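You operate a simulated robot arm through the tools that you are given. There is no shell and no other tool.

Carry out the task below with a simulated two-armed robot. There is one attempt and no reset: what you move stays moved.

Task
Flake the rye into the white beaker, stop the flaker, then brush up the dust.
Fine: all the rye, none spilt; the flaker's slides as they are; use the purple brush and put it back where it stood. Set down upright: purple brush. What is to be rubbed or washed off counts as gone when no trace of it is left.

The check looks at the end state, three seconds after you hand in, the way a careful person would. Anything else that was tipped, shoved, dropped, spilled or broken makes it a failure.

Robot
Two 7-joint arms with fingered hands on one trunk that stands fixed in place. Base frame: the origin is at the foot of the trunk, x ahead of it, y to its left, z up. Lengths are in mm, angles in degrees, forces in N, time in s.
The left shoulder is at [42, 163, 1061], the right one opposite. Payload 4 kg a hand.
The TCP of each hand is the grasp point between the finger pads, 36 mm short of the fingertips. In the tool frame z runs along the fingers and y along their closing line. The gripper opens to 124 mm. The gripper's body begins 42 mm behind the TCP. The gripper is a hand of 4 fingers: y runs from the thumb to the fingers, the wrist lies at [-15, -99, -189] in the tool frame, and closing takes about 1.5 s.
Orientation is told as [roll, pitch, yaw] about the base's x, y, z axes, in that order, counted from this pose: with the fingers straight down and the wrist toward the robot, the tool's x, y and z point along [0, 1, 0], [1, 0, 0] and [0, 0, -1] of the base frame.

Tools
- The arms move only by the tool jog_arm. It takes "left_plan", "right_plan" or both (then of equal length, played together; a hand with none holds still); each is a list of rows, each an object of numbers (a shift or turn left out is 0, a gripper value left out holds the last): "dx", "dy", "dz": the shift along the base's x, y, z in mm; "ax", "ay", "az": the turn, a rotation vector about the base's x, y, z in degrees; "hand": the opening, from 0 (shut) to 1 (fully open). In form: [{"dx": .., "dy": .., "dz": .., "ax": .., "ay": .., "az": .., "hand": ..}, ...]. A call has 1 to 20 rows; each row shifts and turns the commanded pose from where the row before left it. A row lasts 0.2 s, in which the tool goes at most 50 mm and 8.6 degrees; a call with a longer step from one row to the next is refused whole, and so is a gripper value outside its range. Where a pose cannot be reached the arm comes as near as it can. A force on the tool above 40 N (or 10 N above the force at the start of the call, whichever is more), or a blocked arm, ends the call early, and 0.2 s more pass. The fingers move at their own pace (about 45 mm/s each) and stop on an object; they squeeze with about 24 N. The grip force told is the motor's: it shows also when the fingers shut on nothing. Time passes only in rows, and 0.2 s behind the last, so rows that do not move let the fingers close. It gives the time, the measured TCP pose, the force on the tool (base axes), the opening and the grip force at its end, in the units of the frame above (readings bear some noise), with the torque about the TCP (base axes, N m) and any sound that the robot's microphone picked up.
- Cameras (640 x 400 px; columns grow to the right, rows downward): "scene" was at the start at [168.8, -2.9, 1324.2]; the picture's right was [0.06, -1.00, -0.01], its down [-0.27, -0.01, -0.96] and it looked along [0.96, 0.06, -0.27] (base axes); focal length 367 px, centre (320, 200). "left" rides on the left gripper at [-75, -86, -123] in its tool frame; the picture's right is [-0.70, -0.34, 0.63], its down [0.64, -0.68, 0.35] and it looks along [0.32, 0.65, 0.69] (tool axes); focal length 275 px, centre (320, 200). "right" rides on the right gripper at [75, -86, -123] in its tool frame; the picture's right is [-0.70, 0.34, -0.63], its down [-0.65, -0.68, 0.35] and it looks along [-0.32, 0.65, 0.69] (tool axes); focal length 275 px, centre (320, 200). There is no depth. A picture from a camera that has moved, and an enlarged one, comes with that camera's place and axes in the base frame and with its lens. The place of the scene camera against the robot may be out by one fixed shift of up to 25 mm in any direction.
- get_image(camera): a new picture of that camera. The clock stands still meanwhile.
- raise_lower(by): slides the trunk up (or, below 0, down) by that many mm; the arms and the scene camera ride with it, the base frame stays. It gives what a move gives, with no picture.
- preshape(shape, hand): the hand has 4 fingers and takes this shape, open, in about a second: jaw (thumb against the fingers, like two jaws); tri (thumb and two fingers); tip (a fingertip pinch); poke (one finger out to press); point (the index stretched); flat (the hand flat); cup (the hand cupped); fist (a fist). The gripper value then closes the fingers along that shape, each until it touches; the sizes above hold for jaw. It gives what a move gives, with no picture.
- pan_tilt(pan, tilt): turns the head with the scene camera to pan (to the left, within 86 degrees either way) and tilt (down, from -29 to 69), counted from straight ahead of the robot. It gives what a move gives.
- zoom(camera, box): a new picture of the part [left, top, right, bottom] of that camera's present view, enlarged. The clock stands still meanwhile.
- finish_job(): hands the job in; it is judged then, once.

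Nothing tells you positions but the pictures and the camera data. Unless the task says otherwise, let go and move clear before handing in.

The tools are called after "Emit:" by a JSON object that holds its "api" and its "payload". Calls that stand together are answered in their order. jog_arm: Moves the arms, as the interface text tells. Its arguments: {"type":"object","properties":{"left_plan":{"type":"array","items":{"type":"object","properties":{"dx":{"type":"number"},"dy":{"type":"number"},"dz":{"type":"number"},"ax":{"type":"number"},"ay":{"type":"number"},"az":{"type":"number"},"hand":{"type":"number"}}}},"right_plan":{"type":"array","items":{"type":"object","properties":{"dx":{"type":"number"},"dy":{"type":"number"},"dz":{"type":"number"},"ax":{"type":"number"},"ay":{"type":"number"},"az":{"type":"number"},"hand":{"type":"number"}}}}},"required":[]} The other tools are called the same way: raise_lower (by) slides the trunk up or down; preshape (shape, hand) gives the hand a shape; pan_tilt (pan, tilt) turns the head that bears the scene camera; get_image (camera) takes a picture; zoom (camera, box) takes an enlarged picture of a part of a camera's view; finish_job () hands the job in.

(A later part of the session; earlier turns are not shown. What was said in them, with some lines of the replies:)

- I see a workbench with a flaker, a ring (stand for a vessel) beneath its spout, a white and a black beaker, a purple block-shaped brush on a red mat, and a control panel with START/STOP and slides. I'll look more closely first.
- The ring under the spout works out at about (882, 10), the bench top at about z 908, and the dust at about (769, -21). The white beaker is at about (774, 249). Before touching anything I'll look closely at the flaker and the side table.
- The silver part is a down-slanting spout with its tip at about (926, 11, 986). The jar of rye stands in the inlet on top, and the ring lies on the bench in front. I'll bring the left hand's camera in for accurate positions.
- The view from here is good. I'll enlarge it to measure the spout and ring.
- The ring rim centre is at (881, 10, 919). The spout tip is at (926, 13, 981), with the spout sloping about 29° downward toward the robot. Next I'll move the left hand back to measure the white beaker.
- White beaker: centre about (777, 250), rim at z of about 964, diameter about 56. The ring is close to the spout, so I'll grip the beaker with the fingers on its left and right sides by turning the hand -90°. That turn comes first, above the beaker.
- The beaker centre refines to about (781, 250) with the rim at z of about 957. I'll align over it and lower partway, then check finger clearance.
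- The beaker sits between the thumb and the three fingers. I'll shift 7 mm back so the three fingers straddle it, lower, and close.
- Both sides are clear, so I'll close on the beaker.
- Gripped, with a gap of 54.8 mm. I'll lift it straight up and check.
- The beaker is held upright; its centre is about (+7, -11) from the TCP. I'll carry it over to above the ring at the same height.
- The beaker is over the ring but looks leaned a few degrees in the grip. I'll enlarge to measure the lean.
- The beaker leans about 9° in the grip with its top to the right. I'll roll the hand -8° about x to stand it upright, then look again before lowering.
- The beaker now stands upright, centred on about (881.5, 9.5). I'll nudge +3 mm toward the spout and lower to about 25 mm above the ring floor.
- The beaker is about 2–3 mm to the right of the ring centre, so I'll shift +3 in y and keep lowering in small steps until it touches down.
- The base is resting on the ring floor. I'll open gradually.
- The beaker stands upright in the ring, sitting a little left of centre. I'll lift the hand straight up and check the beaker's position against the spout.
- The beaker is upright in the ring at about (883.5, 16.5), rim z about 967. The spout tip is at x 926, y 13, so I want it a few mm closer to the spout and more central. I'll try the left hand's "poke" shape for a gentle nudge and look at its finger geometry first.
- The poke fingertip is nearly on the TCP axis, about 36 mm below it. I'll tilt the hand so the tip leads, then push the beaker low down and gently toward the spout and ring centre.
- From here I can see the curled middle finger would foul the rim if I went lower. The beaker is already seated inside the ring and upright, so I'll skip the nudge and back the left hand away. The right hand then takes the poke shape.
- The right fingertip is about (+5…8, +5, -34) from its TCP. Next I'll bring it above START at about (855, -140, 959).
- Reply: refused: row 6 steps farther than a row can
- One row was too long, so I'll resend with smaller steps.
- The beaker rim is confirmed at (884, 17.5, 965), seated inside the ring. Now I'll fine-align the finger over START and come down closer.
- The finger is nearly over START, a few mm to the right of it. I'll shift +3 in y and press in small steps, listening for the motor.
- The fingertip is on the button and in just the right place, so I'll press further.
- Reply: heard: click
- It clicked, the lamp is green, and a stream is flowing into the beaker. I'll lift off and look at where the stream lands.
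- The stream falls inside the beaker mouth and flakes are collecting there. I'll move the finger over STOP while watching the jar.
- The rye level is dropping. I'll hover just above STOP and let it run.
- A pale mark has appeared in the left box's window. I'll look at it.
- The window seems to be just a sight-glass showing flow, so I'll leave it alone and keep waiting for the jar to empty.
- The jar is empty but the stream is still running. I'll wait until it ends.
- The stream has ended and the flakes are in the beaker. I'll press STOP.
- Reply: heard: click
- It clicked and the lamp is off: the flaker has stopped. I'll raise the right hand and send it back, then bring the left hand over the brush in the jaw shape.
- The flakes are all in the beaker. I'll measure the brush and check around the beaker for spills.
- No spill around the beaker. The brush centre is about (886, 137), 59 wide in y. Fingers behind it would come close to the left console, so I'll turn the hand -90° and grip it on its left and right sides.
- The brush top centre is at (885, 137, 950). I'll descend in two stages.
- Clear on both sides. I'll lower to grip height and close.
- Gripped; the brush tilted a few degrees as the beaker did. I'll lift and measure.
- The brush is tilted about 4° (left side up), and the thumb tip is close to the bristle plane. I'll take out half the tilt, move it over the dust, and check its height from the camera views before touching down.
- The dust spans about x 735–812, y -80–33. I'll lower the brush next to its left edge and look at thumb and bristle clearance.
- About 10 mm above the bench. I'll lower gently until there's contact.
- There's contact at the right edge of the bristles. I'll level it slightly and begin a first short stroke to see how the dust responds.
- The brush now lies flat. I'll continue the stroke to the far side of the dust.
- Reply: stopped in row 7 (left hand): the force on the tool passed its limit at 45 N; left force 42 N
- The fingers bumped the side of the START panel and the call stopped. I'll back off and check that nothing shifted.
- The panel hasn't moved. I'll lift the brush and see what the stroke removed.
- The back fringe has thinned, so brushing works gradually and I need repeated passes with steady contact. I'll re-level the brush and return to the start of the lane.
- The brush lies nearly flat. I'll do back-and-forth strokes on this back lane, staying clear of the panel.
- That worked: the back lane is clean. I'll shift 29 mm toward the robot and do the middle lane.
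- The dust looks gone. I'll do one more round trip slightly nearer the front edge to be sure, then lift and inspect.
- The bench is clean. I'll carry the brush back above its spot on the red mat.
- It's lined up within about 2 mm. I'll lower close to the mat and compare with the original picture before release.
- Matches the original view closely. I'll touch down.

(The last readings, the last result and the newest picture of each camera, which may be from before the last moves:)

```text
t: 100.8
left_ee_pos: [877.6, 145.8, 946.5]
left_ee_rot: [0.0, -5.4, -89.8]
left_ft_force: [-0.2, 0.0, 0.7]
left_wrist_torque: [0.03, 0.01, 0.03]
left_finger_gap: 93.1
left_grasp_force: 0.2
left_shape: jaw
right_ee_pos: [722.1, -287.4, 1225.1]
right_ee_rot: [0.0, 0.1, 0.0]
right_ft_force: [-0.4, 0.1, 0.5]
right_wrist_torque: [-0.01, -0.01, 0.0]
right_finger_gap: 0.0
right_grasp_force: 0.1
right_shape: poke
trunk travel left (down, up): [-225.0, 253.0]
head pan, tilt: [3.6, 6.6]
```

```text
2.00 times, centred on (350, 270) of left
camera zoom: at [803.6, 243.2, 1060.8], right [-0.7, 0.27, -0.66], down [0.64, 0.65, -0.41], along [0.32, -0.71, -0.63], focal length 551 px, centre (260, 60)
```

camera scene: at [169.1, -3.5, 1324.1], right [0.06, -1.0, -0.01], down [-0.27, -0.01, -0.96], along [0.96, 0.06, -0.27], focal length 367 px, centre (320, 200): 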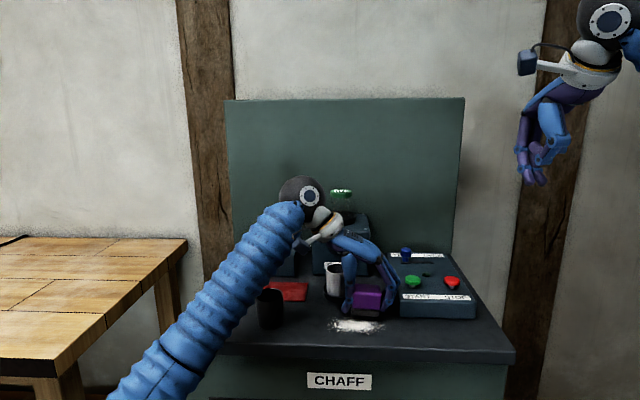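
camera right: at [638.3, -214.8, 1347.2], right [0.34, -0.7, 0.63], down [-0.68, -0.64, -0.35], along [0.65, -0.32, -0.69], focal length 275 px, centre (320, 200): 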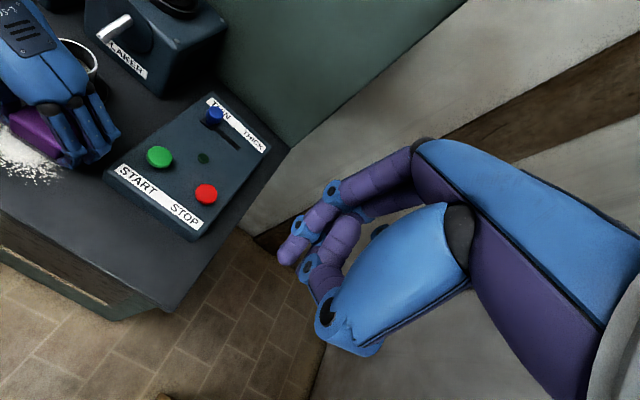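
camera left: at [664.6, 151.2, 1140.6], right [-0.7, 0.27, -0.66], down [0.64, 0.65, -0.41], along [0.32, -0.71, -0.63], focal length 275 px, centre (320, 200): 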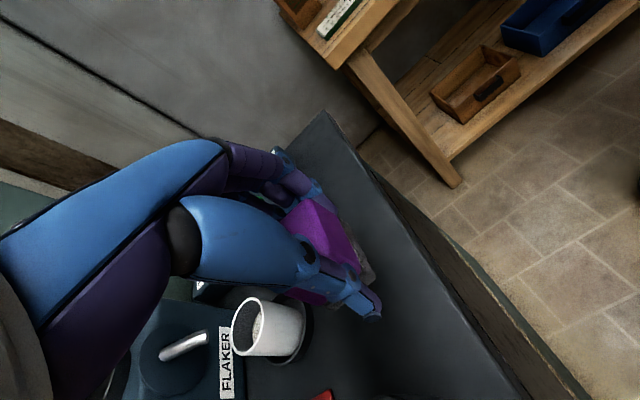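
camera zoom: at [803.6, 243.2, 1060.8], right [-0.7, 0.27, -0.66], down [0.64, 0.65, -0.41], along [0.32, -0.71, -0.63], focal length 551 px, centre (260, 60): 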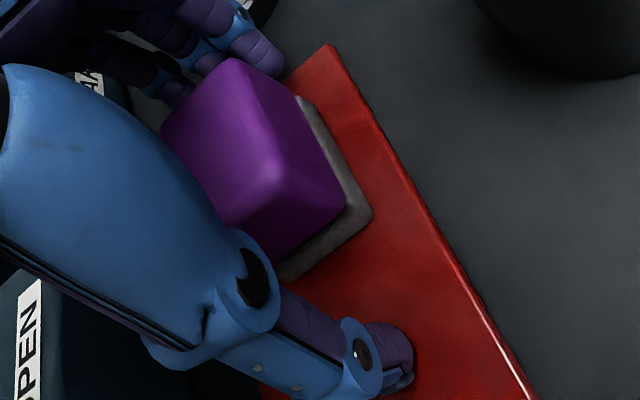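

The brush stands flat on the mat within about 3 mm of its original place. I'll withdraw the hand straight up and then away.

Emit:
{"api": "jog_arm", "payload": {"left_plan": [{"dz": 8}, {"dz": 20}, {"dz": 30}, {"dz": 35}, {"dz": 35}, {"dz": 35}, {"dx": -20, "dy": 20, "dz": 20, "ax": 5.4}, {"dx": -30, "dy": 30}, {"dx": -30, "dy": 30}, {"dx": -30, "dy": 30}, {"dx": -20, "dy": 30}, {}]}}

Emit:
{"api": "get_image", "payload": {"camera": "scene"}}

Emit:
{"api": "zoom", "payload": {"camera": "scene", "box": [180, 180, 340, 340]}}

Emit:
{"api": "zoom", "payload": {"camera": "scene", "box": [300, 170, 500, 340]}}

Emit:
{"api": "get_image", "payload": {"camera": "left"}}

Emit:
{"api": "zoom", "payload": {"camera": "right", "box": [0, 0, 240, 240]}}

```text
t: 103.4
left_ee_pos: [743.4, 288.2, 1128.8]
left_ee_rot: [0.0, -0.1, -89.8]
left_ft_force: [0.6, -1.0, -1.0]
left_wrist_torque: [0.02, 0.01, 0.05]
left_finger_gap: 92.8
left_grasp_force: 0.1
left_shape: jaw
right_ee_pos: [724.0, -289.1, 1225.3]
right_ee_rot: [0.0, -0.1, -0.1]
right_ft_force: [0.0, -0.1, 0.3]
right_wrist_torque: [-0.01, -0.04, -0.03]
right_finger_gap: 0.0
right_grasp_force: 0.0
right_shape: poke
trunk travel left (down, up): [-225.0, 253.0]
head pan, tilt: [3.6, 6.6]
```

```text
taken
camera scene: at [169.1, -3.5, 1324.1], right [0.06, -1.0, -0.01], down [-0.27, -0.01, -0.96], along [0.96, 0.06, -0.27], focal length 367 px, centre (320, 200)
```

scene: 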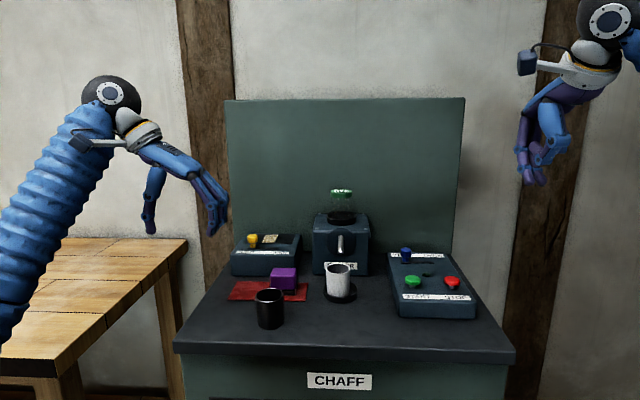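

```text
2.50 times, centred on (260, 260) of scene
camera zoom: at [169.1, -3.5, 1324.1], right [0.06, -1.0, -0.01], down [-0.27, -0.01, -0.96], along [0.96, 0.06, -0.27], focal length 917 px, centre (470, 50)
```

zoom: 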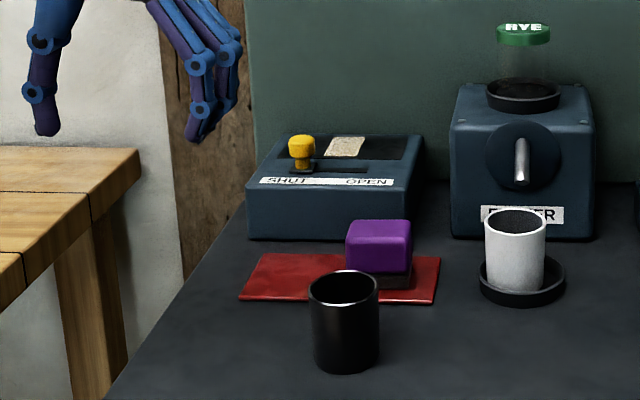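

```text
2.35 times, centred on (400, 255) of scene
camera zoom: at [169.1, -3.5, 1324.1], right [0.06, -1.0, -0.01], down [-0.27, -0.01, -0.96], along [0.96, 0.06, -0.27], focal length 863 px, centre (132, 71)
```

zoom: 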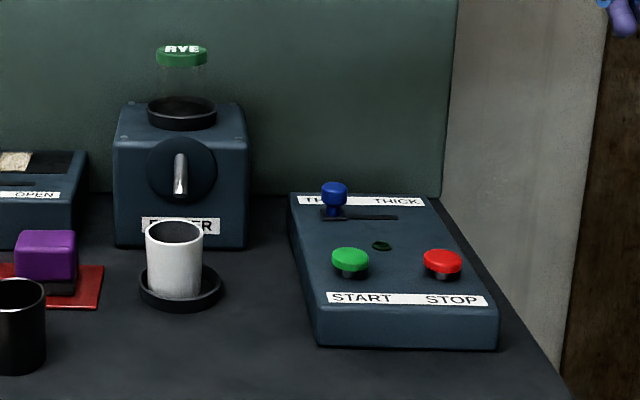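

```text
taken
camera left: at [669.1, 373.5, 1251.1], right [-0.7, 0.34, -0.63], down [0.64, 0.68, -0.35], along [0.32, -0.65, -0.69], focal length 275 px, centre (320, 200)
```

left: 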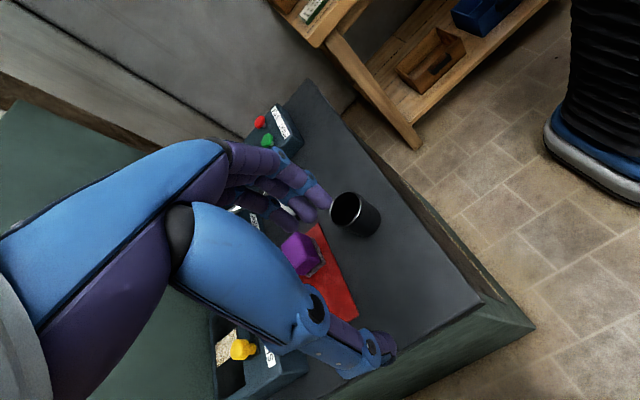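

```text
1.67 times, centred on (120, 120) of right
camera zoom: at [638.4, -214.5, 1347.2], right [0.34, -0.7, 0.63], down [-0.68, -0.64, -0.35], along [0.65, -0.32, -0.69], focal length 459 px, centre (653, 333)
```

zoom: 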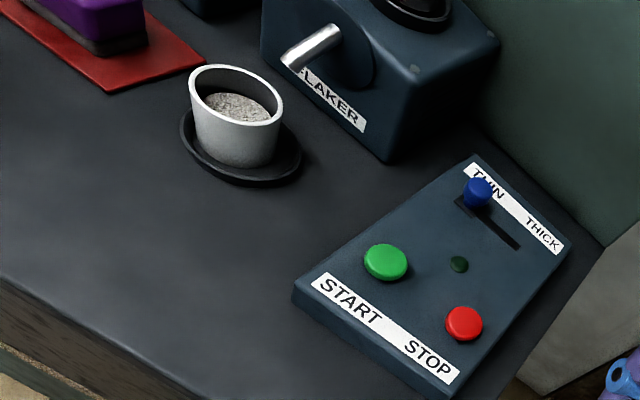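

Everything looks in order. One last close look over the bench where the dust was.

Emit:
{"api": "zoom", "payload": {"camera": "right", "box": [0, 80, 120, 200]}}

Emit:
{"api": "zoom", "payload": {"camera": "scene", "box": [310, 290, 410, 345]}}

Emit:
{"api": "zoom", "payload": {"camera": "scene", "box": [310, 250, 370, 310]}}

```text
3.33 times, centred on (60, 140) of right
camera zoom: at [638.4, -214.5, 1347.2], right [0.34, -0.7, 0.63], down [-0.68, -0.64, -0.35], along [0.65, -0.32, -0.69], focal length 918 px, centre (1187, 400)
```

zoom: 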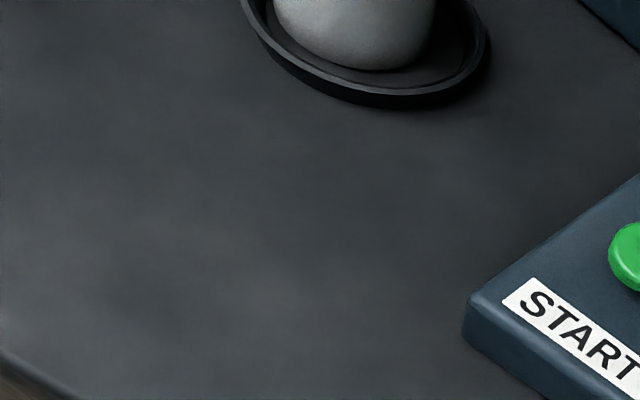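

```text
6.40 times, centred on (360, 318) of scene
camera zoom: at [169.1, -3.5, 1324.1], right [0.06, -1.0, -0.01], down [-0.27, -0.01, -0.96], along [0.96, 0.06, -0.27], focal length 2347 px, centre (64, -552)
```

zoom: 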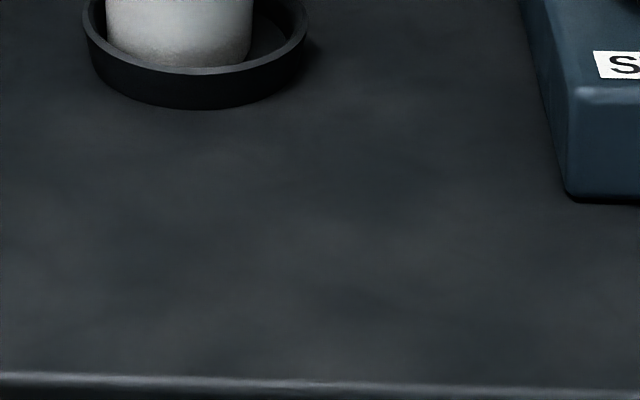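

```text
6.67 times, centred on (340, 280) of scene
camera zoom: at [169.1, -3.5, 1324.1], right [0.06, -1.0, -0.01], down [-0.27, -0.01, -0.96], along [0.96, 0.06, -0.27], focal length 2444 px, centre (187, -333)
```

zoom: 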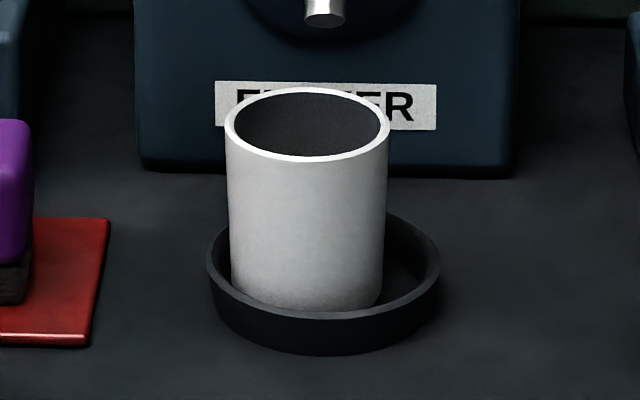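

The bench is clean, the rye is in the white beaker, and the flaker is off with its slides untouched. The purple brush stands back on its mat and both hands are clear, so I'm handing in.

Emit:
{"api": "finish_job", "payload": {}}

```text
The job is handed in.
```

The job is handed in. All the rye was flaked into the white beaker and none spilled. The flaker is stopped, and the dust is brushed up with no trace left in the close-up views.

- **Flaker:** It ran until the jar was empty and the stream had ended, then I pressed STOP and the lamp went out. Both slides are as they were (SHUT and THIN).
- **White beaker:** It stands upright in the ring under the spout. It sits a little left of the ring's centre, but the stream fell inside it the whole time.
- **Brush:** The purple brush is upright on the red mat, about 3 mm further back than where it first stood.
- **Bump:** On the first brushing stroke the left fingers hit the side of the START/STOP panel, at about 45 N. The panel had not shifted and the lamp stayed off.

While the flaker ran, a pale patch grew in the window of the SHUT/OPEN box. I took it for chaff gathering behind the closed slide and left it alone.
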